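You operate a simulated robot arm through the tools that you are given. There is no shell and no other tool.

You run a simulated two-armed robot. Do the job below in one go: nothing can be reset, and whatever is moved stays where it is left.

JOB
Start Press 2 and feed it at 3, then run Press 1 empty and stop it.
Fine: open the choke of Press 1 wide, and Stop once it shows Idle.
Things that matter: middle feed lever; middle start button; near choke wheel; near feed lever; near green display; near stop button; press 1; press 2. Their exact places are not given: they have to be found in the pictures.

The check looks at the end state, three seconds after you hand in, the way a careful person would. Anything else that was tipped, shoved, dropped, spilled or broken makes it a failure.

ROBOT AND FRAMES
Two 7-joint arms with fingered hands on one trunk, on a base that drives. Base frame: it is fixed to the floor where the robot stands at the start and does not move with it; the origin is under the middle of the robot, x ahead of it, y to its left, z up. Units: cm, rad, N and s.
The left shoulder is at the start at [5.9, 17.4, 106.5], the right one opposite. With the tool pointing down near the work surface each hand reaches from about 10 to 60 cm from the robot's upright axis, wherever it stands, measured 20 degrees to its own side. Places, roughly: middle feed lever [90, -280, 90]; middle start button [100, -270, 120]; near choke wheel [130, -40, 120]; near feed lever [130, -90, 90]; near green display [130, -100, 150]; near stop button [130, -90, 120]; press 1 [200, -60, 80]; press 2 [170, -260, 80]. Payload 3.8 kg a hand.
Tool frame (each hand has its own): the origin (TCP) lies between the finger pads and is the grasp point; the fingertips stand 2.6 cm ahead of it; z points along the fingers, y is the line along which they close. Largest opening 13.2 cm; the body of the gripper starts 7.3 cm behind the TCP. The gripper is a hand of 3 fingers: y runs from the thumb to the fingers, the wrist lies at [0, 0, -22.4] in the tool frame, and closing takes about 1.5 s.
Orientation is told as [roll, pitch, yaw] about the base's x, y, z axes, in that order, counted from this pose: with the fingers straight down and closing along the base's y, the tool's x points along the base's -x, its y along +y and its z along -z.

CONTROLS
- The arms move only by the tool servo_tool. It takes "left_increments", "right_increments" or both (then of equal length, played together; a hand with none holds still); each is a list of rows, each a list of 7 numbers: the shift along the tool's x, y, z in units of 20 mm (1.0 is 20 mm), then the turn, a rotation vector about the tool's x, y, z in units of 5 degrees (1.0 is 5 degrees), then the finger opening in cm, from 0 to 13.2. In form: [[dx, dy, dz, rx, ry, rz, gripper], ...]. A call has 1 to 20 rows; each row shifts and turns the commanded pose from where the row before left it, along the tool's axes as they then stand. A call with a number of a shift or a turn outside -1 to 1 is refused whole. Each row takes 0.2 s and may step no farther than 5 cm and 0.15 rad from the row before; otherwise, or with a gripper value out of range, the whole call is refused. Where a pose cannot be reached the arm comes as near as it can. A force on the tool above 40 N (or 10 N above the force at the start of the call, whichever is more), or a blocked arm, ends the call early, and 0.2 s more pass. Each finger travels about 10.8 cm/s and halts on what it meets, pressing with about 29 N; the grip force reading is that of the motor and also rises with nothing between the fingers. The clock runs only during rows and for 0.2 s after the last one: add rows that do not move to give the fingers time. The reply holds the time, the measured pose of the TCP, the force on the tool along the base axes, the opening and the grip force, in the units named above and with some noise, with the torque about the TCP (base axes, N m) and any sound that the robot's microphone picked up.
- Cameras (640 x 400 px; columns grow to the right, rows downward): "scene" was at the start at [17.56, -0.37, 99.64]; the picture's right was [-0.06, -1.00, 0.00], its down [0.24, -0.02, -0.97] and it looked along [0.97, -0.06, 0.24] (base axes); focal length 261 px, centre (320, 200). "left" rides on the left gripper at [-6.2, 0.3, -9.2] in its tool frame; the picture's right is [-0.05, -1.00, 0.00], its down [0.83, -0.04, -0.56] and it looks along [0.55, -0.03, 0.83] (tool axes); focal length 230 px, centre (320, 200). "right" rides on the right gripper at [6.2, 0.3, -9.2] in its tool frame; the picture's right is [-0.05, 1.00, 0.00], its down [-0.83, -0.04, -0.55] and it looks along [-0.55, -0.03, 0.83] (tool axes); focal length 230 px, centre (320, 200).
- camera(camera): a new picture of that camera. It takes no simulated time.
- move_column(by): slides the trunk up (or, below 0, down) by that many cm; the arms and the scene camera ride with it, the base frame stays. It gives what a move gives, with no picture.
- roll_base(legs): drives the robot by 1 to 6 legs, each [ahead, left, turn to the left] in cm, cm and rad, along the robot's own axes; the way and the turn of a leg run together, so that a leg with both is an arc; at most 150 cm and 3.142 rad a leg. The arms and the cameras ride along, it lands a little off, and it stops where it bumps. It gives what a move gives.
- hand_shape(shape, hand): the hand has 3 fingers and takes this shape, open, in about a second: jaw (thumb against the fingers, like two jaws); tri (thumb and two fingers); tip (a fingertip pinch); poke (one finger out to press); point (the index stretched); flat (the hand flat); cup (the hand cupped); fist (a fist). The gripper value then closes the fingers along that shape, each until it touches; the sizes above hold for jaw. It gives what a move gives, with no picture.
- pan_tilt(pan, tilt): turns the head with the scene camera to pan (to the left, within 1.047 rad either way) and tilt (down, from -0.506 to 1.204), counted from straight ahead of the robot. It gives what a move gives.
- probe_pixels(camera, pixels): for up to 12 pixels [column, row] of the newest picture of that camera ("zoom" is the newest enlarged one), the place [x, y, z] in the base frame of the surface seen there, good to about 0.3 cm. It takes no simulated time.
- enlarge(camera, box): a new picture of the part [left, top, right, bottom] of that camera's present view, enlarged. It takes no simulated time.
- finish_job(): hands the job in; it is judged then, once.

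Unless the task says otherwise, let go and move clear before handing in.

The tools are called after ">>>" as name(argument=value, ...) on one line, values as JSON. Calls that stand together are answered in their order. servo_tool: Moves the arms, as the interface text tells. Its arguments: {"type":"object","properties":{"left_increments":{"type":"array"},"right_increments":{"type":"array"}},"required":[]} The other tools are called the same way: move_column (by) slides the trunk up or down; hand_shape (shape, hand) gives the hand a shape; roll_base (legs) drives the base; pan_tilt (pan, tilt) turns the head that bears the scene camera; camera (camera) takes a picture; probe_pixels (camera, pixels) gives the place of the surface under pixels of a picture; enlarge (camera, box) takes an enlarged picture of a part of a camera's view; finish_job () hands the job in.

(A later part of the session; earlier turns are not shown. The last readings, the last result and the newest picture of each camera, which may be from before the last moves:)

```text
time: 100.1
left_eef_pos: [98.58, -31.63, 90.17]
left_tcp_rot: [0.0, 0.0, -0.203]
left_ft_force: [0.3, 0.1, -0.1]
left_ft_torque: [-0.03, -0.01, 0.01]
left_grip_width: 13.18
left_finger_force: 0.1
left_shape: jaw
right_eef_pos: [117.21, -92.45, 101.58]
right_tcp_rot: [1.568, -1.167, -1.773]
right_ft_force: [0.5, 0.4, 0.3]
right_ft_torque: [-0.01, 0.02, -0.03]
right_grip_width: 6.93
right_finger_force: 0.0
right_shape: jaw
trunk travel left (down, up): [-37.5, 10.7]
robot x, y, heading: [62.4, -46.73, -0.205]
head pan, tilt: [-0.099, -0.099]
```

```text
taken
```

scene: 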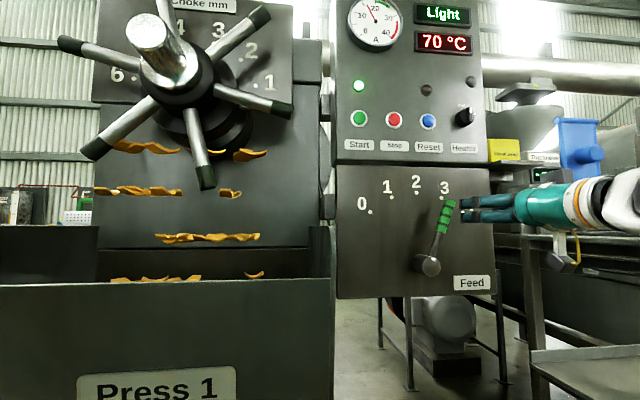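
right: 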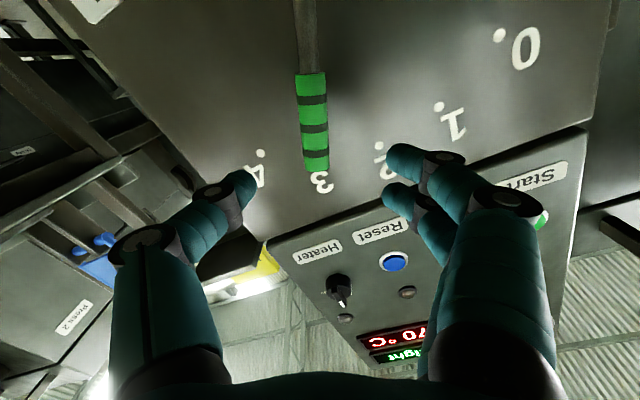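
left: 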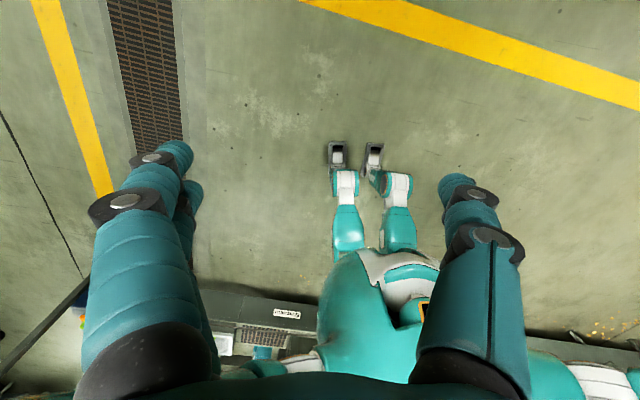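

Lever is aligned vertically at column 310. I advance 8.8 cm with a 0.4 cm shift toward the thumb side, then close.

>>> servo_tool(right_increments=[[0, -0.04, 0.88, 0, 0, 0, 7], [0, -0.04, 0.88, 0, 0, 0, 7], [0, -0.04, 0.88, 0, 0, 0, 7], [0, -0.04, 0.88, 0, 0, 0, 7], [0, -0.04, 0.88, 0, 0, 0, 7], [0, 0, 0, 0, 0, 0, 7]])

>>> camera(camera="right")

```text
time: 101.5
left_eef_pos: [98.64, -31.62, 90.14]
left_tcp_rot: [0.0, 0.0, -0.204]
left_ft_force: [0.1, 0.1, 0.1]
left_ft_torque: [-0.01, -0.03, 0.01]
left_grip_width: 13.22
left_finger_force: 0.0
left_shape: jaw
right_eef_pos: [125.89, -94.63, 101.58]
right_tcp_rot: [1.569, -1.168, -1.775]
right_ft_force: [0.2, 0.6, 0.4]
right_ft_torque: [-0.01, -0.02, -0.02]
right_grip_width: 6.94
right_finger_force: 0.0
right_shape: jaw
trunk travel left (down, up): [-37.5, 10.7]
robot x, y, heading: [62.25, -46.48, -0.206]
head pan, tilt: [-0.099, -0.099]
```

```text
taken
```

right: 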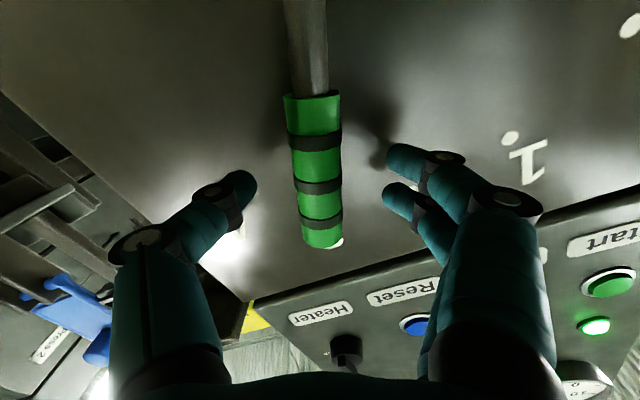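

Fingers straddle the grip. I close on it and swing the first half toward 0.

>>> servo_tool(right_increments=[[0, 0, 0, 0, 0, 0, 4], [0, 0, 0, 0, 0, 0, 2], [0, 0, 0, 0, 0, 0, 1], [0, 0, 0, 0, 0, 0, 0], [0, 0, 0, 0, 0, 0, 0], [0, 0, 0, 0, 0, 0, 0], [0.019, 0.487, 0, 0, 0, -0.9, 0], [0.019, 0.487, 0, 0, 0, -0.9, 0], [0.019, 0.487, 0, 0, 0, -0.9, 0], [0.019, 0.487, 0, 0, 0, -0.9, 0], [0.019, 0.487, 0, 0, 0, -0.9, 0], [0.019, 0.487, 0, 0, 0, -0.9, 0], [0.019, 0.487, 0, 0, 0, -0.9, 0], [0.019, 0.487, 0, 0, 0, -0.9, 0]])

>>> camera(camera="right")

>>> enlarge(camera="scene", box=[320, 120, 520, 310])

```text
time: 104.5
left_eef_pos: [98.72, -31.5, 90.17]
left_tcp_rot: [-0.001, 0.002, -0.204]
left_ft_force: [-0.4, -0.4, 0.9]
left_ft_torque: [0.01, -0.02, 0.0]
left_grip_width: 13.19
left_finger_force: 0.1
left_shape: jaw
right_eef_pos: [127.44, -87.11, 102.09]
right_tcp_rot: [-1.565, -1.343, 1.358]
right_ft_force: [11.3, -2.2, 5.4]
right_ft_torque: [-0.04, -0.03, 0.06]
right_grip_width: 0.31
right_finger_force: 29.1
right_shape: jaw
trunk travel left (down, up): [-37.5, 10.7]
robot x, y, heading: [62.34, -46.72, -0.206]
head pan, tilt: [-0.099, -0.099]
```

```text
taken
```

right: 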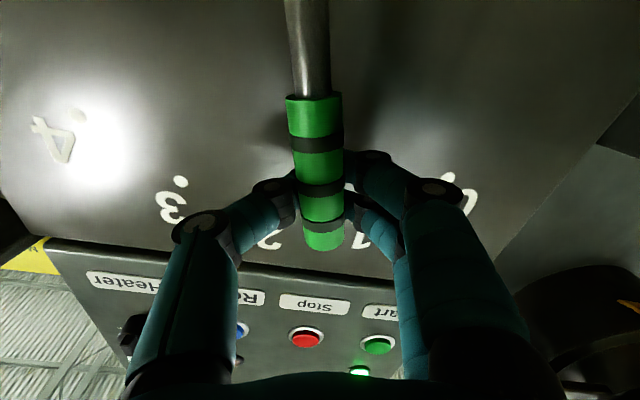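

```text
2.11 times, centred on (420, 215) of scene
```

zoom: 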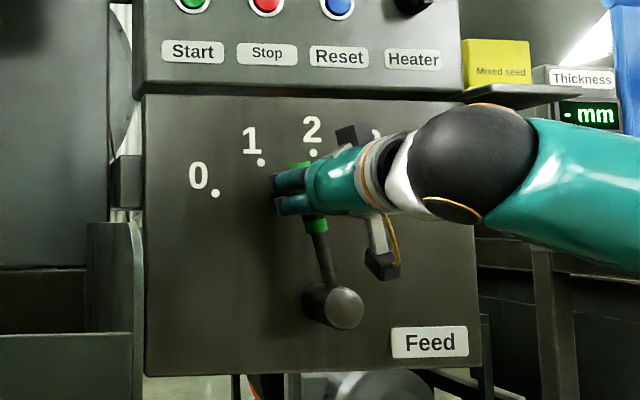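

Lever has followed to about 12° left. I swing on another 33.5° to the 0 mark.

>>> servo_tool(right_increments=[[0.019, 0.487, 0, 0, 0, -0.9, 0], [0.019, 0.487, 0, 0, 0, -0.9, 0], [0.019, 0.487, 0, 0, 0, -0.9, 0], [0.019, 0.487, 0, 0, 0, -0.9, 0], [0.019, 0.487, 0, 0, 0, -0.9, 0], [0.019, 0.487, 0, 0, 0, -0.9, 0], [0.019, 0.487, 0, 0, 0, -0.9, 0], [0.01, 0.22, 0, 0, 0, -0.4, 0], [0, 0, 0, 0, 0, 0, 0]])

>>> camera(camera="right")

>>> enlarge(camera="scene", box=[320, 120, 520, 310])

```text
time: 106.5
left_eef_pos: [98.77, -31.67, 90.2]
left_tcp_rot: [0.001, 0.002, -0.203]
left_ft_force: [-0.8, -0.6, 0.8]
left_ft_torque: [-0.01, 0.0, -0.04]
left_grip_width: 13.2
left_finger_force: 0.0
left_shape: jaw
right_eef_pos: [128.69, -81.37, 98.79]
right_tcp_rot: [-1.576, -0.76, 1.364]
right_ft_force: [11.9, -12.1, 13.6]
right_ft_torque: [0.09, -0.14, -0.04]
right_grip_width: 0.32
right_finger_force: 29.0
right_shape: jaw
trunk travel left (down, up): [-37.5, 10.7]
robot x, y, heading: [62.5, -46.68, -0.206]
head pan, tilt: [-0.099, -0.099]
```

```text
taken
```

right: 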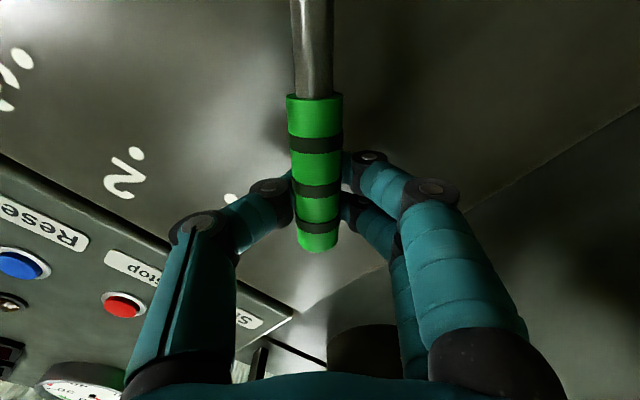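

```text
2.11 times, centred on (420, 215) of scene
```

zoom: 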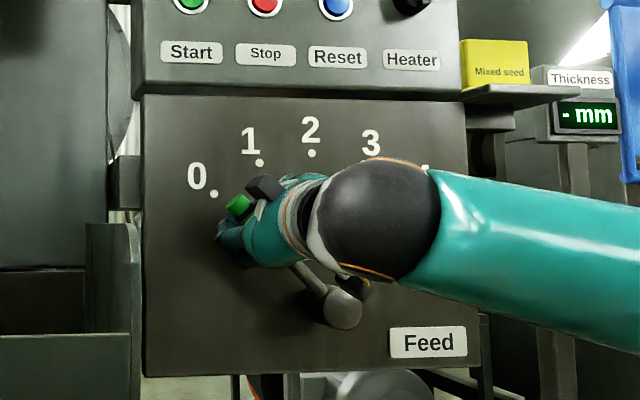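

The hand is at 44.8° and the tangential force (up-right ~18 N) shows the lever is against its 0 stop. I open and back off.

>>> servo_tool(right_increments=[[0, -0.03, 0, 0, 0, 0, 3], [0, 0, 0, 0, 0, 0, 7], [0, 0, 0, 0, 0, 0, 7], [0, 0, 0, 0, 0, 0, 7], [0, 0, 0, 0, 0, 0, 7], [0, 0, -0.8, 0, 0, 0, 7], [0, 0, -0.8, 0, 0, 0, 7], [0, 0, -0.8, 0, 0, 0, 7], [0, 0, -0.8, 0, 0, 0, 7], [0, 0, -0.8, 0, 0, 0, 7], [0, 0, -0.8, 0, 0, 0, 7], [0, 0, 0, 0, 0, 0, 7]])

>>> camera(camera="right")

>>> camera(camera="scene")

```text
time: 109.1
left_eef_pos: [98.62, -31.52, 90.21]
left_tcp_rot: [-0.001, 0.002, -0.205]
left_ft_force: [-0.2, 0.1, 0.3]
left_ft_torque: [0.0, -0.02, -0.04]
left_grip_width: 13.19
left_finger_force: 0.1
left_shape: jaw
right_eef_pos: [119.08, -79.07, 98.64]
right_tcp_rot: [-1.569, -0.76, 1.363]
right_ft_force: [-0.3, -0.6, 0.2]
right_ft_torque: [-0.03, -0.01, 0.01]
right_grip_width: 6.92
right_finger_force: 0.1
right_shape: jaw
trunk travel left (down, up): [-37.5, 10.7]
robot x, y, heading: [62.7, -46.6, -0.206]
head pan, tilt: [-0.099, -0.099]
```

```text
taken
```

right: 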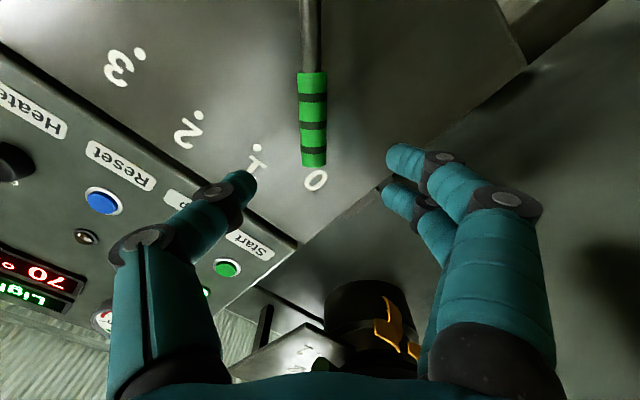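

```text
taken
```

scene: 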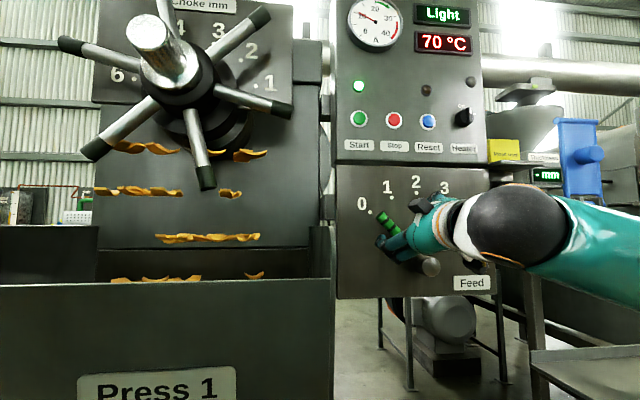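

Feed lever of Press 1 is at 0 and the ammeter is falling. Next the choke wheel; I back the base off 30 cm and level the right hand, then prepare the left hand for the wheel's lower-left spoke.

>>> roll_base(legs=[[-30, 0, 0.01]])

>>> servo_tool(right_increments=[[0, 0, 0, 0, 0, 0.97, 7], [0, 0, 0, 0, 0, 0.97, 7], [0, 0, 0, 0, 0, 0.97, 7], [0, 0, 0, 0, 0, 0.97, 7], [0, 0, 0, 0, 0, 0.97, 7], [0, 0, 0, 0, 0, 0.97, 7], [0, 0, 0, 0, 0, 0.97, 7], [0, 0, 0, 0, 0, 0.97, 7], [0, 0, 0, 0, 0, 0.97, 7], [0, 0, 0, 0, 0, 0, 7], [0, 0, 0, 0, 0, 0, 7], [0, 0, 0, 0, 0, 0, 7], [0, 0, 0, 0, 0, 0, 7], [0, 0, 0, 0, 0, 0, 7], [0, 0, 0, 0, 0, 0, 7], [0, 0, 0, 0, 0, 0, 7], [0, 0, 0, 0, 0, 0, 7], [0, 0, 0, 0, 0, 0, 7]], left_increments=[[-0.8, 0, -0.9, 0, 0, 0, 10], [-0.8, 0, -0.9, 0, 0, 0, 10], [-0.8, 0, -0.9, 0, 0, 0, 10], [-0.8, 0, -0.9, 0, 0, 0, 10], [-0.8, 0, -0.9, 0, 0, 0, 10], [-0.8, 0, -0.9, 0, 0, 0, 10], [-0.8, 0, -0.9, 0, 0, 0, 10], [-0.8, 0, -0.9, 0, 0, 0, 10], [-0.8, 0, -0.9, 0, 0, 0, 10], [-0.8, 0, -0.9, 0, 0, 0, 10], [-0.8, 0, -0.9, 0, 0, 0, 10], [-0.8, 0, -0.9, 0, 0, 0, 10], [-0.8, 0, 0, 0, 0, 0, 10], [-0.8, 0, 0, 0, 0, 0, 10], [-0.8, 0, 0, 0, 0, 0, 10], [0, 0, 0, 0, 0, 0, 10], [0, 0, 0, 0, 0, 0, 10], [0, 0, 0, 0, 0, 0, 10]])

>>> camera(camera="scene")

```text
time: 111.2
left_eef_pos: [69.1, -25.33, 90.09]
left_tcp_rot: [0.0, 0.001, -0.195]
left_ft_force: [0.5, 0.3, -0.1]
left_ft_torque: [0.02, -0.03, -0.02]
left_grip_width: 13.19
left_finger_force: 0.0
left_shape: jaw
right_eef_pos: [89.97, -72.75, 98.67]
right_tcp_rot: [-1.571, -0.762, 1.373]
right_ft_force: [-0.3, 0.1, 1.0]
right_ft_torque: [-0.01, 0.03, 0.0]
right_grip_width: 6.92
right_finger_force: 0.0
right_shape: jaw
trunk travel left (down, up): [-37.5, 10.7]
robot x, y, heading: [33.47, -40.41, -0.197]
head pan, tilt: [-0.099, -0.099]
```

```text
time: 115.0
left_eef_pos: [92.74, -29.97, 111.83]
left_tcp_rot: [-0.002, 0.002, -0.196]
left_ft_force: [0.1, -0.5, 0.2]
left_ft_torque: [-0.01, 0.0, 0.01]
left_grip_width: 10.01
left_finger_force: 0.0
left_shape: jaw
right_eef_pos: [90.02, -72.65, 98.55]
right_tcp_rot: [-1.553, -1.523, 1.353]
right_ft_force: [0.1, 0.8, 0.1]
right_ft_torque: [0.01, 0.02, 0.02]
right_grip_width: 6.92
right_finger_force: 0.0
right_shape: jaw
trunk travel left (down, up): [-37.5, 10.7]
robot x, y, heading: [32.95, -40.42, -0.198]
head pan, tilt: [-0.099, -0.099]
```

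```text
taken
```

scene: 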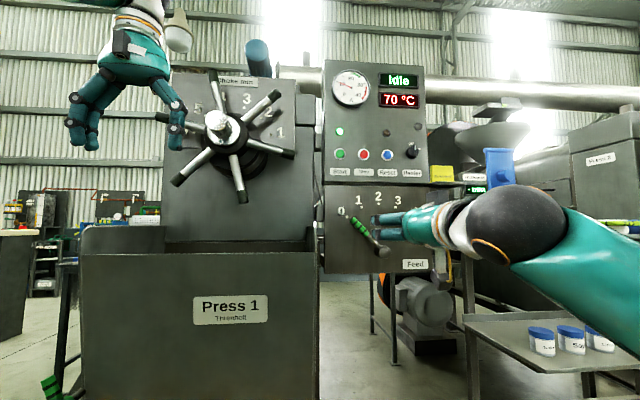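

Press 1's display already reads "Idle" (400,80). Now I turn the left hand to point ahead for the wheel.

>>> servo_tool(left_increments=[[0, 0, 0, 0, -1, 0, 8], [0, 0, 0, 0, -1, 0, 8], [0, 0, 0, 0, -1, 0, 8], [0, 0, 0, 0, -1, 0, 8], [0, 0, 0, 0, -1, 0, 8], [0, 0, 0, 0, -1, 0, 8], [0, 0, 0, 0, -1, 0, 8], [0, 0, 0, 0, -1, 0, 8], [0, 0, 0, 0, -1, 0, 8], [0, 0, 0, 0, -1, 0, 8], [0, 0, 0, 0, -1, 0, 8], [0, 0, 0, 0, -1, 0, 8], [0, 0, 0, 0, -1, 0, 8], [0, 0, 0, 0, -1, 0, 8], [0, 0, 0, 0, -1, 0, 8], [0, 0, 0, 0, -1, 0, 8], [0, 0, 0, 0, -1, 0, 8], [0, 0, 0, 0, -1, 0, 8], [0, 0, 0, 0, 0, 0, 8]])

>>> pan_tilt(pan=0.1, tilt=-0.15)

>>> camera(camera="scene")

>>> camera(camera="left")

```text
time: 119.0
left_eef_pos: [92.54, -29.88, 111.79]
left_tcp_rot: [-0.011, -1.484, -0.185]
left_ft_force: [0.1, -0.2, 0.2]
left_ft_torque: [-0.01, 0.03, 0.0]
left_grip_width: 8.03
left_finger_force: 0.1
left_shape: jaw
left hand out of reach, approached as far as the arm can: row 18
right_eef_pos: [90.02, -72.51, 98.65]
right_tcp_rot: [-1.551, -1.522, 1.352]
right_ft_force: [0.4, -0.4, -0.5]
right_ft_torque: [-0.02, 0.0, 0.01]
right_grip_width: 6.92
right_finger_force: 0.1
right_shape: jaw
trunk travel left (down, up): [-37.5, 10.7]
robot x, y, heading: [32.8, -40.53, -0.199]
head pan, tilt: [-0.099, -0.099]
```

```text
time: 119.7
left_eef_pos: [92.62, -29.95, 111.77]
left_tcp_rot: [-0.01, -1.485, -0.185]
left_ft_force: [-0.1, 0.9, -0.3]
left_ft_torque: [-0.03, 0.05, 0.01]
left_grip_width: 8.02
left_finger_force: 0.1
left_shape: jaw
right_eef_pos: [89.88, -72.55, 98.45]
right_tcp_rot: [-1.551, -1.522, 1.355]
right_ft_force: [0.1, 0.4, -0.8]
right_ft_torque: [0.0, 0.03, -0.04]
right_grip_width: 6.89
right_finger_force: 0.2
right_shape: jaw
trunk travel left (down, up): [-37.5, 10.7]
robot x, y, heading: [32.82, -40.46, -0.197]
head pan, tilt: [0.099, -0.15]
```

```text
taken
```

scene: 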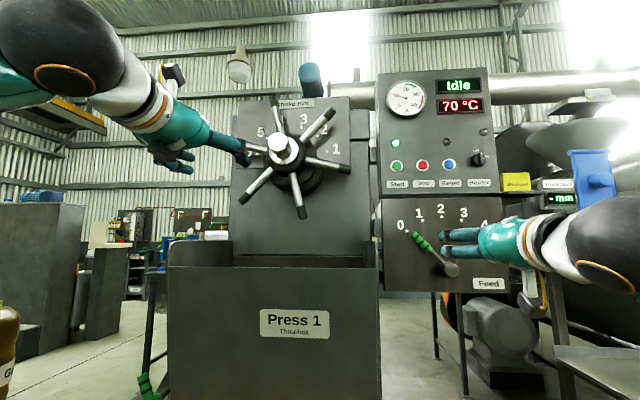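

```text
taken
```

left: 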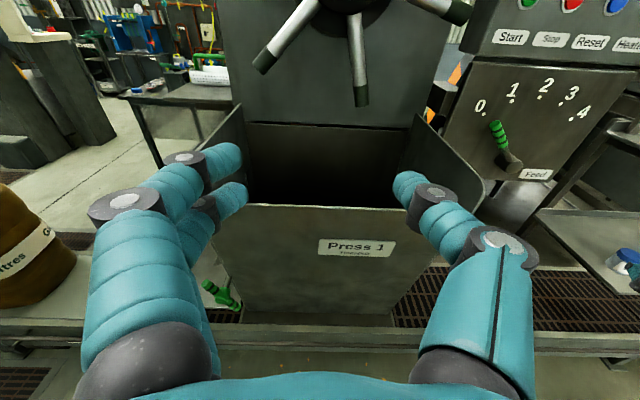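

The left hand now points ahead (85°). I probe the wheel's spokes and zoom on the dial to see the pointer.

>>> probe_pixels(camera="scene", pixels=[[268, 174], [257, 185], [245, 199], [300, 212], [298, 195], [346, 167], [325, 163], [330, 117], [280, 148], [248, 148], [288, 160]])

>>> enlarge(camera="scene", box=[225, 85, 375, 225])

```text
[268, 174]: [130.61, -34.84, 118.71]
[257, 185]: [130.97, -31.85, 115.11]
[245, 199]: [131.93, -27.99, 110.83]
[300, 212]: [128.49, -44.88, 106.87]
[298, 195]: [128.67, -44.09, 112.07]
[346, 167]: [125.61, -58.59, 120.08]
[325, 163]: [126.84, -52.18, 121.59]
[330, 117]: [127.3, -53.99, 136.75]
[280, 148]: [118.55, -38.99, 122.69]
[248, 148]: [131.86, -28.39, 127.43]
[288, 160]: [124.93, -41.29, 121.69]
```

```text
2.86 times, centred on (300, 155) of scene
```

zoom: 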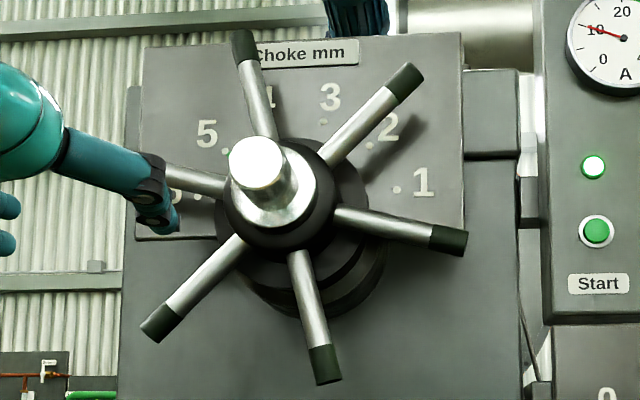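

Spoke front surfaces lie at A≈134.9; wheel centre is about L=-15.4, z=124.1; the lower-left spoke is 44° left of straight down. Dial spacing is about 28° per mm, so from 5 to 6 needs about 28° counter-clockwise. I drive 24 cm ahead to bring it in the left hand's reach.

>>> roll_base(legs=[[24, 0, 0.002]])

>>> camera(camera="scene")

>>> camera(camera="left")

```text
time: 121.5
left_eef_pos: [116.62, -34.7, 111.72]
left_tcp_rot: [-0.009, -1.482, -0.188]
left_ft_force: [1.1, 0.6, -0.6]
left_ft_torque: [-0.01, 0.0, 0.01]
left_grip_width: 8.07
left_finger_force: 0.0
left_shape: jaw
right_eef_pos: [113.86, -77.39, 98.52]
right_tcp_rot: [-1.54, -1.521, 1.338]
right_ft_force: [-0.3, 0.2, -0.9]
right_ft_torque: [0.02, -0.01, 0.02]
right_grip_width: 6.96
right_finger_force: 0.1
right_shape: jaw
trunk travel left (down, up): [-37.5, 10.7]
robot x, y, heading: [56.84, -45.45, -0.195]
head pan, tilt: [0.099, -0.15]
```

```text
taken
```

scene: 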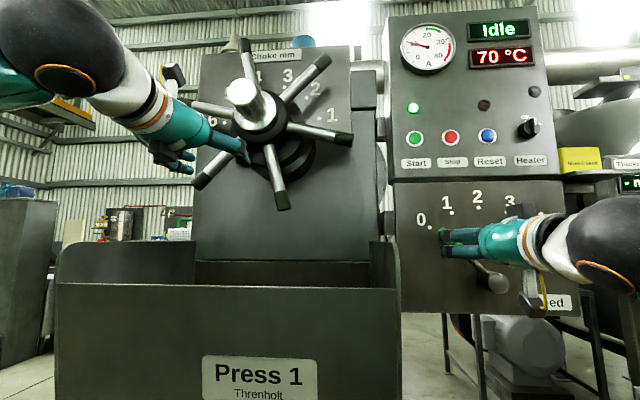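

```text
taken
```

left: 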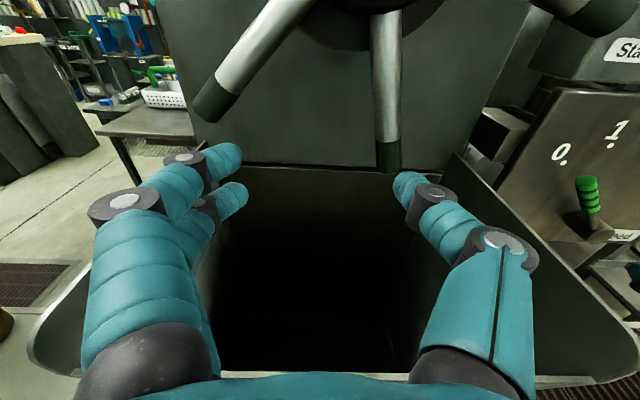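

The wheel's spokes are ahead of the left hand. I shift it 7 cm left, level it the last 5° and roll +44° to suit the lower-left spoke.

>>> servo_tool(left_increments=[[-0.11, 0.9, 0, 0, -1, 0, 8], [-0.11, 0.9, 0, 0, 0, 0, 8], [-0.11, 0.9, 0, 0, 0, 0, 8], [-0.11, 0.9, 0, 0, 0, 0, 8], [0, 0, 0, 0, 0, 0.98, 8], [0, 0, 0, 0, 0, 0.98, 8], [0, 0, 0, 0, 0, 0.98, 8], [0, 0, 0, 0, 0, 0.98, 8], [0, 0, 0, 0, 0, 0.98, 8], [0, 0, 0, 0, 0, 0.98, 8], [0, 0, 0, 0, 0, 0.98, 8], [0, 0, 0, 0, 0, 0.98, 8], [0, 0, 0, 0, 0, 0.98, 8], [0, 0, 0, 0, 0, 0, 8]])

>>> camera(camera="left")

>>> camera(camera="scene")

```text
time: 124.5
left_eef_pos: [117.51, -27.6, 112.05]
left_tcp_rot: [1.568, -0.801, -1.769]
left_ft_force: [0.5, 0.5, -0.4]
left_ft_torque: [0.01, 0.01, 0.01]
left_grip_width: 8.07
left_finger_force: 0.0
left_shape: jaw
left hand out of reach, approached as far as the arm can: row 2, 3
right_eef_pos: [113.65, -77.55, 98.73]
right_tcp_rot: [-1.553, -1.523, 1.351]
right_ft_force: [-0.5, -0.3, 1.0]
right_ft_torque: [-0.02, 0.02, -0.03]
right_grip_width: 6.94
right_finger_force: 0.2
right_shape: jaw
trunk travel left (down, up): [-37.5, 10.7]
robot x, y, heading: [56.99, -45.43, -0.199]
head pan, tilt: [0.099, -0.15]
```

```text
taken
```

left: 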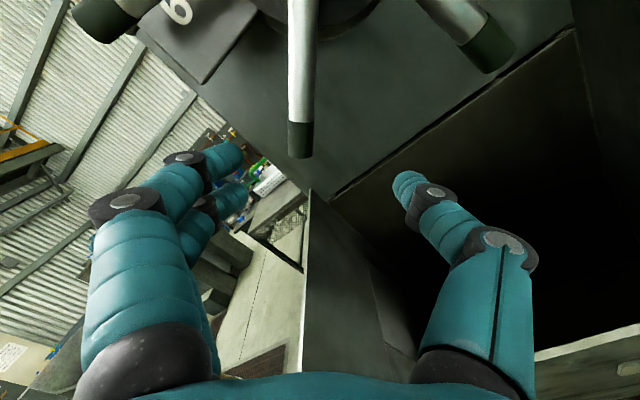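

```text
taken
```

scene: 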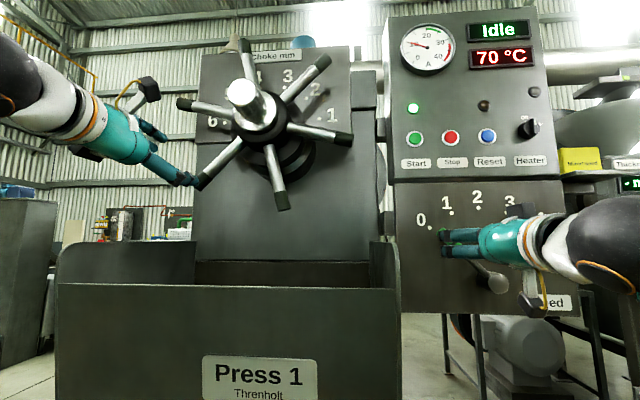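

The spoke now lies vertically between the jaws in the left view (303,155). Before advancing I probe what is behind it.

>>> probe_pixels(camera="left", pixels=[[303, 140], [303, 100], [303, 60], [330, 150], [350, 160], [280, 120], [290, 170], [230, 60]])

>>> probe_pixels(camera="scene", pixels=[[240, 87], [262, 125], [215, 160], [220, 220], [230, 240], [150, 250], [205, 180], [240, 140]])

```text
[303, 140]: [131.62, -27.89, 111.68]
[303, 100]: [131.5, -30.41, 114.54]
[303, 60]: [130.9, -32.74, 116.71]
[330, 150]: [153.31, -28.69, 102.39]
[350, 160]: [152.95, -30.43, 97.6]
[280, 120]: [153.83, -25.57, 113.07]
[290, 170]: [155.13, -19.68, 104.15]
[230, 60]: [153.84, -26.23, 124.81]
```

```text
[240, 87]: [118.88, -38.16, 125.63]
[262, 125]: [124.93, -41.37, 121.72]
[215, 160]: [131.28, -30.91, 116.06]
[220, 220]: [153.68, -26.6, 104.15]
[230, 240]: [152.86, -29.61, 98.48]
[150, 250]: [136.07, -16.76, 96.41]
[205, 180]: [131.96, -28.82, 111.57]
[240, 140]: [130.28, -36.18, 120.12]
```

Behind the spoke is 20 cm of free space. The spoke line is 1.5 cm toward +y of the hand axis, so I advance 15.3 cm with that correction.

>>> servo_tool(left_increments=[[0, 0.23, 0.9, 0, 0, 0, 8], [0, 0.23, 0.9, 0, 0, 0, 8], [0, 0.23, 0.9, 0, 0, 0, 8], [0, 0, 0.9, 0, 0, 0, 8], [0, 0, 0.9, 0, 0, 0, 8], [0, 0, 0, 0, 0, 0, 8]])

>>> camera(camera="left")

```text
time: 125.9
left_eef_pos: [126.61, -28.34, 112.84]
left_tcp_rot: [1.569, -0.802, -1.768]
left_ft_force: [-0.4, -0.3, 0.2]
left_ft_torque: [0.01, -0.02, -0.01]
left_grip_width: 8.03
left_finger_force: 0.0
left_shape: jaw
right_eef_pos: [113.76, -77.42, 98.64]
right_tcp_rot: [-1.557, -1.521, 1.358]
right_ft_force: [-0.2, -0.7, -0.2]
right_ft_torque: [0.0, -0.01, 0.04]
right_grip_width: 6.93
right_finger_force: 0.1
right_shape: jaw
trunk travel left (down, up): [-37.5, 10.7]
robot x, y, heading: [56.63, -45.43, -0.2]
head pan, tilt: [0.099, -0.15]
```

```text
taken
```

left: 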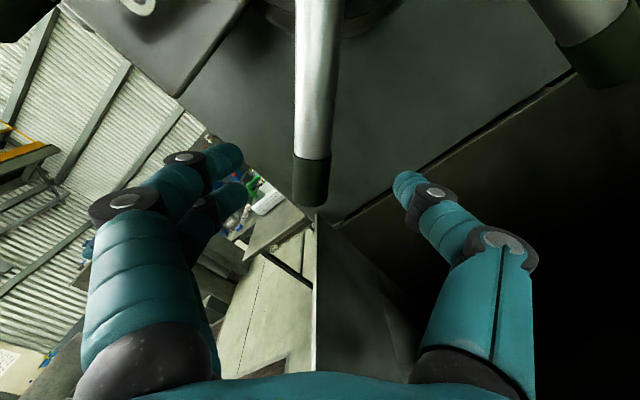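

Well centred now (column 315). I advance the last 6 cm and close on the spoke.

>>> servo_tool(left_increments=[[0, 0, 0.76, 0, 0, 0, 8], [0, 0, 0.76, 0, 0, 0, 8], [0, 0, 0.76, 0, 0, 0, 8], [0, 0, 0.76, 0, 0, 0, 8], [0, 0, 0, 0, 0, 0, 5], [0, 0, 0, 0, 0, 0, 3], [0, 0, 0, 0, 0, 0, 1], [0, 0, 0, 0, 0, 0, 0], [0, 0, 0, 0, 0, 0, 0], [0, 0, 0, 0, 0, 0, 0]])

>>> camera(camera="left")

>>> camera(camera="scene")

```text
time: 128.1
left_eef_pos: [131.09, -28.25, 112.11]
left_tcp_rot: [1.568, -0.803, -1.769]
left_ft_force: [1.1, -0.3, 1.6]
left_ft_torque: [-0.03, -0.01, 0.04]
left_grip_width: 2.01
left_finger_force: 29.1
left_shape: jaw
left hand out of reach, approached as far as the arm can: row 2, 3, 4
right_eef_pos: [113.81, -77.47, 98.58]
right_tcp_rot: [-1.55, -1.522, 1.349]
right_ft_force: [0.4, -0.7, 0.0]
right_ft_torque: [0.01, 0.0, 0.0]
right_grip_width: 6.93
right_finger_force: 0.1
right_shape: jaw
trunk travel left (down, up): [-37.5, 10.7]
robot x, y, heading: [56.58, -45.11, -0.201]
head pan, tilt: [0.099, -0.15]
```

```text
taken
```

left: 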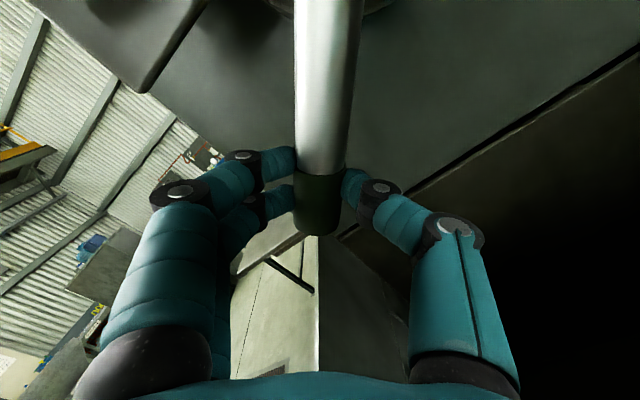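

```text
taken
```

scene: 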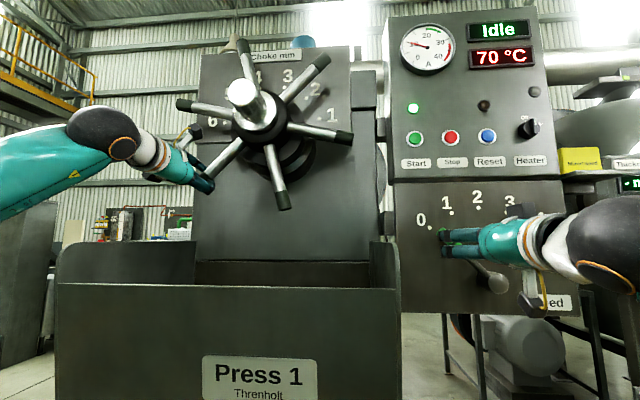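

The left arm reached its limit about 1.7 cm short. I open, back off 6 cm, drive the base 7 cm ahead and regrip deeper.

>>> servo_tool(left_increments=[[0, 0, 0, 0, 0, 0, 4], [0, 0, 0, 0, 0, 0, 8], [0, 0, 0, 0, 0, 0, 8], [0, 0, 0, 0, 0, 0, 8], [0, 0, 0, 0, 0, 0, 8], [0, 0, -0.9, 0, 0, 0, 8], [0, 0, -0.9, 0, 0, 0, 8], [0, 0, -0.9, 0, 0, 0, 8], [0, 0, -0.9, 0, 0, 0, 8], [0, 0, 0, 0, 0, 0, 8]])

>>> roll_base(legs=[[7, 0, 0.005]])

>>> camera(camera="left")

>>> camera(camera="scene")

```text
time: 130.3
left_eef_pos: [124.16, -26.8, 112.08]
left_tcp_rot: [1.571, -0.803, -1.768]
left_ft_force: [0.4, 1.0, -0.6]
left_ft_torque: [0.02, -0.01, 0.01]
left_grip_width: 7.97
left_finger_force: 0.1
left_shape: jaw
right_eef_pos: [113.68, -77.46, 98.59]
right_tcp_rot: [-1.547, -1.522, 1.347]
right_ft_force: [-0.7, 0.3, -0.1]
right_ft_torque: [-0.01, -0.01, -0.01]
right_grip_width: 6.94
right_finger_force: 0.1
right_shape: jaw
trunk travel left (down, up): [-37.5, 10.7]
robot x, y, heading: [56.88, -45.43, -0.202]
head pan, tilt: [0.099, -0.15]
```

```text
time: 131.3
left_eef_pos: [130.62, -27.84, 112.19]
left_tcp_rot: [1.569, -0.802, -1.764]
left_ft_force: [-1.4, 0.3, 0.0]
left_ft_torque: [0.03, 0.0, 0.01]
left_grip_width: 7.94
left_finger_force: 0.1
left_shape: jaw
right_eef_pos: [120.66, -78.5, 98.58]
right_tcp_rot: [-1.535, -1.52, 1.338]
right_ft_force: [-0.1, -0.2, 0.6]
right_ft_torque: [-0.01, 0.0, -0.02]
right_grip_width: 6.94
right_finger_force: 0.0
right_shape: jaw
trunk travel left (down, up): [-37.5, 10.7]
robot x, y, heading: [63.32, -46.71, -0.194]
head pan, tilt: [0.099, -0.15]
```

```text
taken
```

left: 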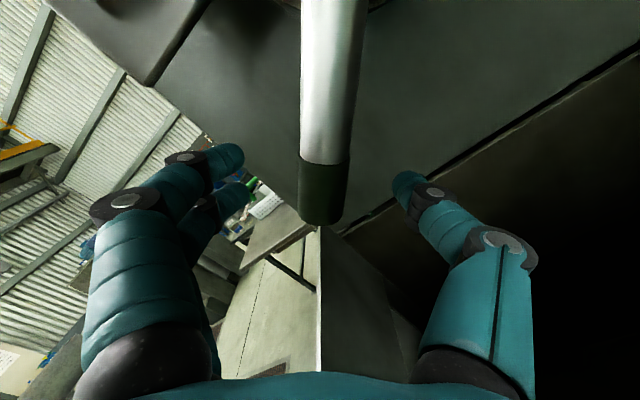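

```text
taken
```

scene: 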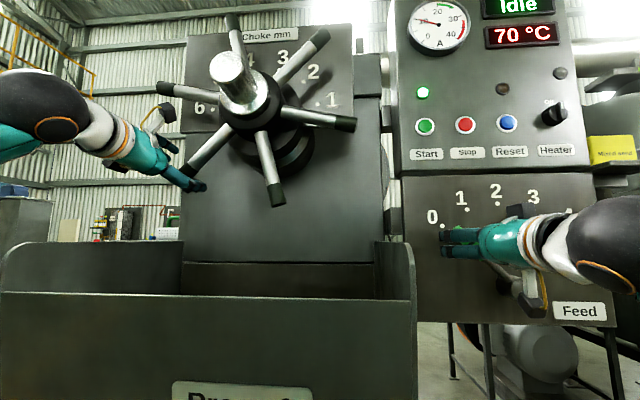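

The spoke is between the jaws with its end at row 215; I'm 2 cm too far out along it. I shift 2 cm inward and 2.7 cm deeper, then close.

>>> servo_tool(left_increments=[[-0.5, 0, 0.45, 0, 0, 0, 8], [-0.5, 0, 0.45, 0, 0, 0, 8], [0, 0, 0.45, 0, 0, 0, 8], [0, 0, 0, 0, 0, 0, 8], [0, 0, 0, 0, 0, 0, 5], [0, 0, 0, 0, 0, 0, 3], [0, 0, 0, 0, 0, 0, 1], [0, 0, 0, 0, 0, 0, 0], [0, 0, 0, 0, 0, 0, 0], [0, 0, 0, 0, 0, 0, 0]])

>>> camera(camera="left")

```text
time: 133.5
left_eef_pos: [133.2, -29.72, 113.37]
left_tcp_rot: [1.568, -0.801, -1.762]
left_ft_force: [15.3, -5.2, 2.5]
left_ft_torque: [-0.01, -0.02, 0.05]
left_grip_width: 0.0
left_finger_force: 29.5
left_shape: jaw
right_eef_pos: [120.63, -78.54, 98.52]
right_tcp_rot: [-1.516, -1.524, 1.321]
right_ft_force: [0.3, -0.1, -0.5]
right_ft_torque: [0.03, -0.01, -0.01]
right_grip_width: 6.92
right_finger_force: 0.0
right_shape: jaw
trunk travel left (down, up): [-37.5, 10.7]
robot x, y, heading: [63.27, -46.61, -0.193]
head pan, tilt: [0.099, -0.15]
```

```text
taken
```

left: 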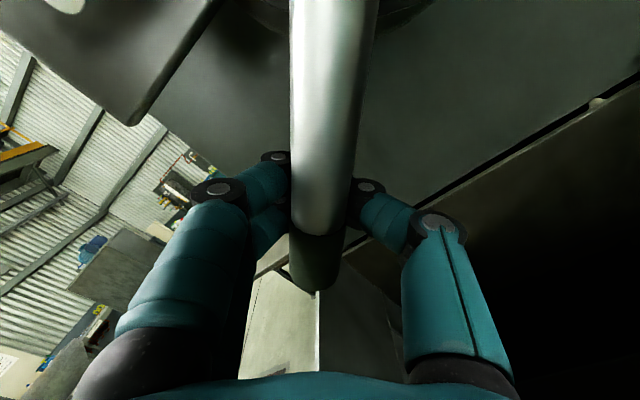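

The fingers have closed around the spoke at r≈16. I swing counter-clockwise the first 13.5° and check.

>>> servo_tool(left_increments=[[-0.025, -0.64, 0, 0, 0, -0.9, 0], [-0.025, -0.64, 0, 0, 0, -0.9, 0], [-0.025, -0.64, 0, 0, 0, -0.9, 0], [0, 0, 0, 0, 0, 0, 0]])

>>> camera(camera="left")

>>> enlarge(camera="scene", box=[140, 0, 400, 230])

```text
time: 134.1
left_eef_pos: [133.08, -30.63, 112.72]
left_tcp_rot: [1.616, -0.903, -1.843]
left_ft_force: [28.3, -14.1, 8.0]
left_ft_torque: [-0.01, 0.01, 0.05]
left_grip_width: 0.0
left_finger_force: 29.1
left_shape: jaw
left hand out of reach, approached as far as the arm can: row 1, 2
right_eef_pos: [120.71, -78.84, 98.31]
right_tcp_rot: [-1.482, -1.523, 1.283]
right_ft_force: [0.4, -0.3, 0.7]
right_ft_torque: [0.0, -0.03, 0.01]
right_grip_width: 6.93
right_finger_force: 0.0
right_shape: jaw
trunk travel left (down, up): [-37.5, 10.7]
robot x, y, heading: [63.58, -46.58, -0.199]
head pan, tilt: [0.099, -0.15]
stopped in row 2 (left hand): the force on the tool passed its limit at 63 N (the readings are from after the stop); the commanded pose is now the measured one
```

```text
taken
```

left: 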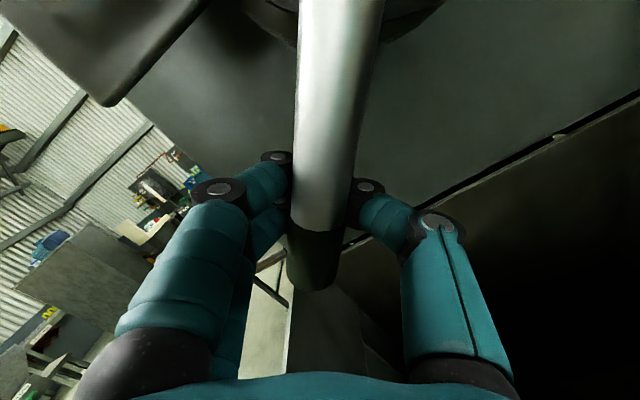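

```text
1.74 times, centred on (270, 115) of scene
```

zoom: 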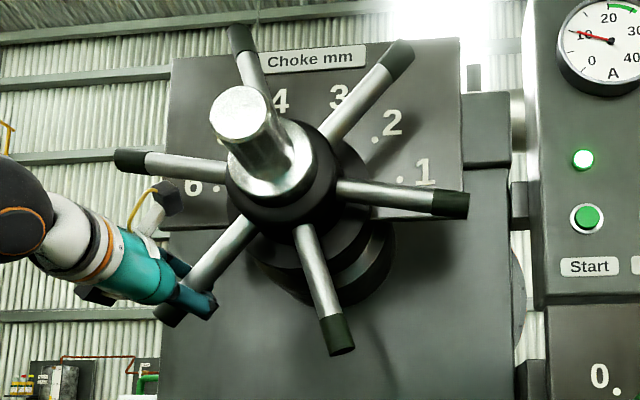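

The call stopped at 63 N and the arm reported being out of reach at this lateral position. I compare the wheel with the previous picture to see whether it moved.

>>> camera(camera="scene")

>>> probe_pixels(camera="scene", pixels=[[277, 203], [273, 185], [353, 124], [330, 120], [240, 75], [318, 40], [165, 90], [180, 92]])

```text
taken
```

scene: 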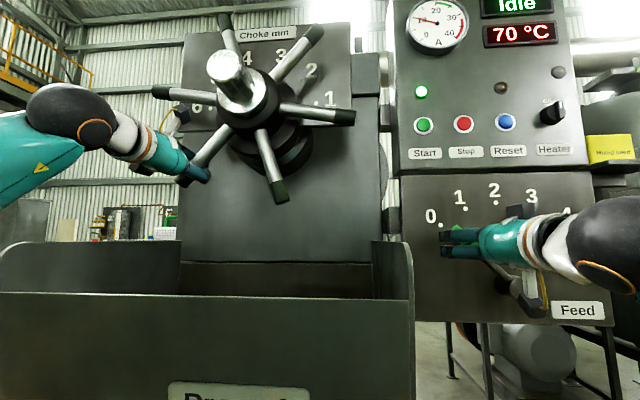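

```text
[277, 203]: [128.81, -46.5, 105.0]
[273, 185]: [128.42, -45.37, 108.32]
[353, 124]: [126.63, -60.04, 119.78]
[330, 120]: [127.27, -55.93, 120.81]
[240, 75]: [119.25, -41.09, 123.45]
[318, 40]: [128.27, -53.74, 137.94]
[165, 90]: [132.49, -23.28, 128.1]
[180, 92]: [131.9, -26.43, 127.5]
```

The wheel did turn about 4° (bottom spoke tip moved right from (277,203) to (282,200)). I'll release, clear the right hand up and right, then shift the base 10 cm left so the spoke sits in better reach.

>>> servo_tool(left_increments=[[0, 0, 0, 0, 0, 0, 4], [0, 0, 0, 0, 0, 0, 8], [0, 0, 0, 0, 0, 0, 8], [0, 0, 0, 0, 0, 0, 8], [0, 0, 0, 0, 0, 0, 8], [0, 0, -0.8, 0, 0, 0, 8], [0, 0, -0.8, 0, 0, 0, 8], [0, 0, -0.8, 0, 0, 0, 8], [0, 0, -0.8, 0, 0, 0, 8], [0, 0, -0.8, 0, 0, 0, 8], [0, 0, 0, 0, 0, 0, 8], [0, 0, 0, 0, 0, 0, 8], [0, 0, 0, 0, 0, 0, 8]], right_increments=[[0, 0, -0.8, 0, 0, 0, 6], [0, 0, -0.8, 0, 0, 0, 6], [-1, -0.5, 0, 0, 0, 0, 6], [-1, -0.5, 0, 0, 0, 0, 6], [-1, -0.5, 0, 0, 0, 0, 6], [-1, -0.5, 0, 0, 0, 0, 6], [-1, -0.5, 0, 0, 0, 0, 6], [-1, -0.5, 0, 0, 0, 0, 6], [-1, -0.5, 0, 0, 0, 0, 6], [-1, -0.5, 0, 0, 0, 0, 6], [-1, -0.5, 0, 0, 0, 0, 6], [-1, -0.5, 0, 0, 0, 0, 6], [-1, -0.5, 0, 0, 0, 0, 6]])

>>> camera(camera="scene")

>>> camera(camera="left")

```text
time: 136.9
left_eef_pos: [124.89, -28.33, 112.44]
left_tcp_rot: [1.62, -0.904, -1.843]
left_ft_force: [0.7, 0.2, -0.2]
left_ft_torque: [-0.01, -0.01, 0.03]
left_grip_width: 7.96
left_finger_force: 0.1
left_shape: jaw
right_eef_pos: [115.56, -87.65, 121.03]
right_tcp_rot: [-1.545, -1.522, 1.348]
right_ft_force: [0.3, 0.1, -0.1]
right_ft_torque: [-0.05, 0.02, 0.04]
right_grip_width: 6.06
right_finger_force: 0.0
right_shape: jaw
trunk travel left (down, up): [-37.5, 10.7]
robot x, y, heading: [63.56, -46.81, -0.193]
head pan, tilt: [0.099, -0.15]
```

```text
taken
```

scene: 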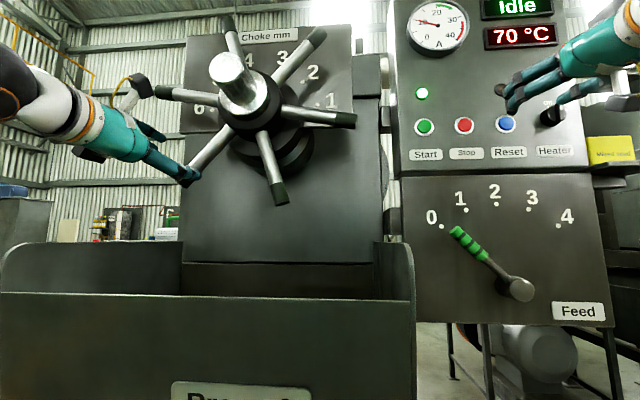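

```text
taken
```

left: 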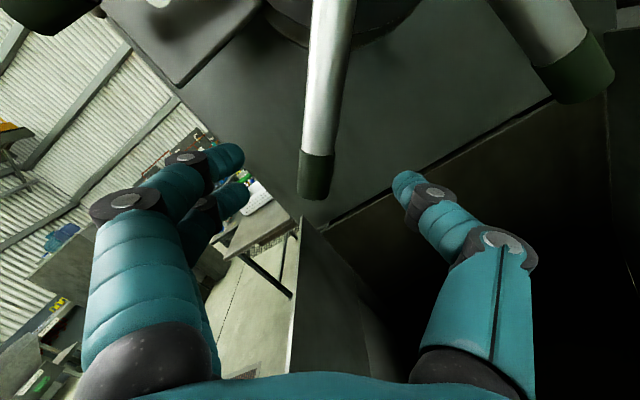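

Both hands are clear. I shift the base 10 cm left.

>>> roll_base(legs=[[0, 10, 0]])

>>> camera(camera="scene")

>>> camera(camera="left")

```text
time: 138.4
left_eef_pos: [126.82, -18.59, 112.53]
left_tcp_rot: [1.619, -0.904, -1.84]
left_ft_force: [-0.3, -0.7, -0.3]
left_ft_torque: [-0.01, 0.0, -0.01]
left_grip_width: 7.93
left_finger_force: 0.2
left_shape: jaw
right_eef_pos: [117.38, -77.84, 120.95]
right_tcp_rot: [-1.544, -1.521, 1.347]
right_ft_force: [-0.6, -0.1, 0.2]
right_ft_torque: [0.0, 0.0, 0.02]
right_grip_width: 6.05
right_finger_force: 0.1
right_shape: jaw
trunk travel left (down, up): [-37.5, 10.7]
robot x, y, heading: [65.43, -37.23, -0.197]
head pan, tilt: [0.099, -0.15]
```

```text
taken
```

scene: 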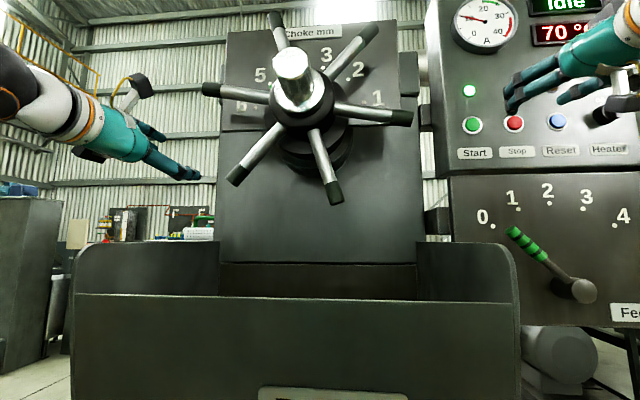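

```text
taken
```

left: 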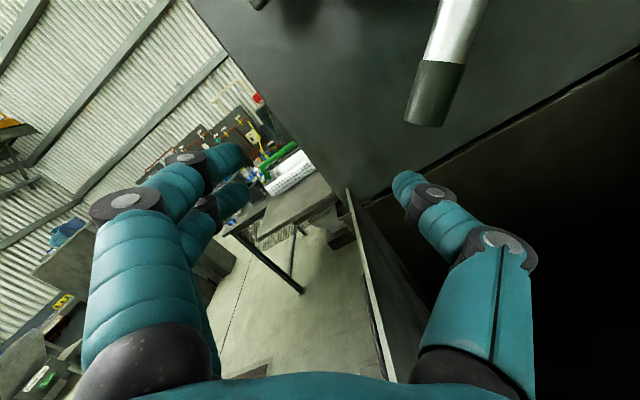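

Now I re-probe the spokes from this better view to refine the wheel centre and angles, and zoom on the dial.

>>> probe_pixels(camera="scene", pixels=[[236, 182], [245, 170], [262, 147], [334, 202], [324, 168], [410, 118], [375, 113], [205, 88], [235, 93], [370, 30], [346, 60], [294, 63]])

>>> enlarge(camera="scene", box=[200, 0, 430, 210])

>>> probe_pixels(camera="left", pixels=[[425, 120], [435, 90], [448, 50], [460, 10]])

```text
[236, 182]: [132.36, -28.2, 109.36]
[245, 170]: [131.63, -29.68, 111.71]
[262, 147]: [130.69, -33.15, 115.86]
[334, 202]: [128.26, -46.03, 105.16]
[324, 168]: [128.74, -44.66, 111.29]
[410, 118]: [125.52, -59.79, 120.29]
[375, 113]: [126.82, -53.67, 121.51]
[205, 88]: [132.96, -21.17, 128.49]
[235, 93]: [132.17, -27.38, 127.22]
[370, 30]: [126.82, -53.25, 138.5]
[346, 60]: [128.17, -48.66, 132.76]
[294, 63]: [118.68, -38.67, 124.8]
```

```text
1.90 times, centred on (315, 105) of scene
```

zoom: 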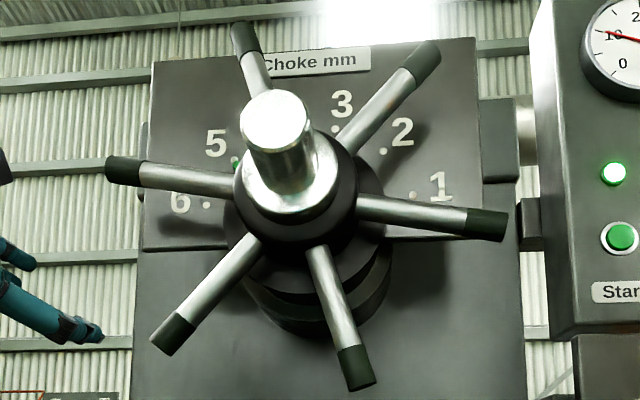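

```text
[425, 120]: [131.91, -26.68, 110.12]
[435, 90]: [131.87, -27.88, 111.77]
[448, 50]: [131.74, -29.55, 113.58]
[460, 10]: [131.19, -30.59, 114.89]
```

Wheel centre refined to about L=-15.2, z=124.2; the lower-left spoke is now 40.5° from straight down, pointer just past 5. I move the left hand back in line with the spoke at r=16 (still in front of it).

>>> servo_tool(left_increments=[[-0.542, -0.758, 0, -0.019, 0.087, 0.08, 7], [-0.542, -0.758, 0, -0.019, 0.087, 0.08, 7], [-0.542, -0.758, 0, -0.019, 0.087, 0.08, 7], [-0.542, -0.758, 0, -0.019, 0.087, 0.08, 7], [-0.542, -0.758, 0, -0.019, 0.087, 0.08, 7], [-0.542, -0.758, 0, -0.019, 0.087, 0.08, 7], [0, 0, 0, 0, 0, 0, 7]])

>>> camera(camera="left")

```text
time: 140.0
left_eef_pos: [126.43, -20.36, 112.48]
left_tcp_rot: [1.609, -0.897, -1.826]
left_ft_force: [-0.6, 0.5, -0.4]
left_ft_torque: [-0.01, -0.02, 0.0]
left_grip_width: 7.05
left_finger_force: 0.2
left_shape: jaw
left hand out of reach, approached as far as the arm can: row 2, 3, 4, 5, 6
right_eef_pos: [117.43, -77.92, 120.93]
right_tcp_rot: [-1.544, -1.522, 1.348]
right_ft_force: [-0.1, -0.9, 0.1]
right_ft_torque: [0.01, 0.01, 0.02]
right_grip_width: 6.07
right_finger_force: 0.1
right_shape: jaw
trunk travel left (down, up): [-37.5, 10.7]
robot x, y, heading: [65.48, -36.51, -0.191]
head pan, tilt: [0.099, -0.15]
```

```text
taken
```

left: 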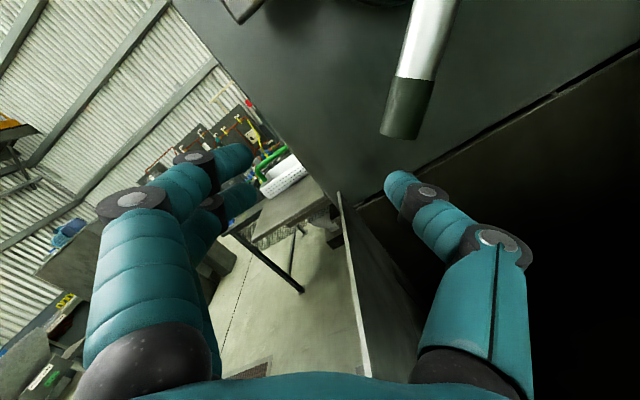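

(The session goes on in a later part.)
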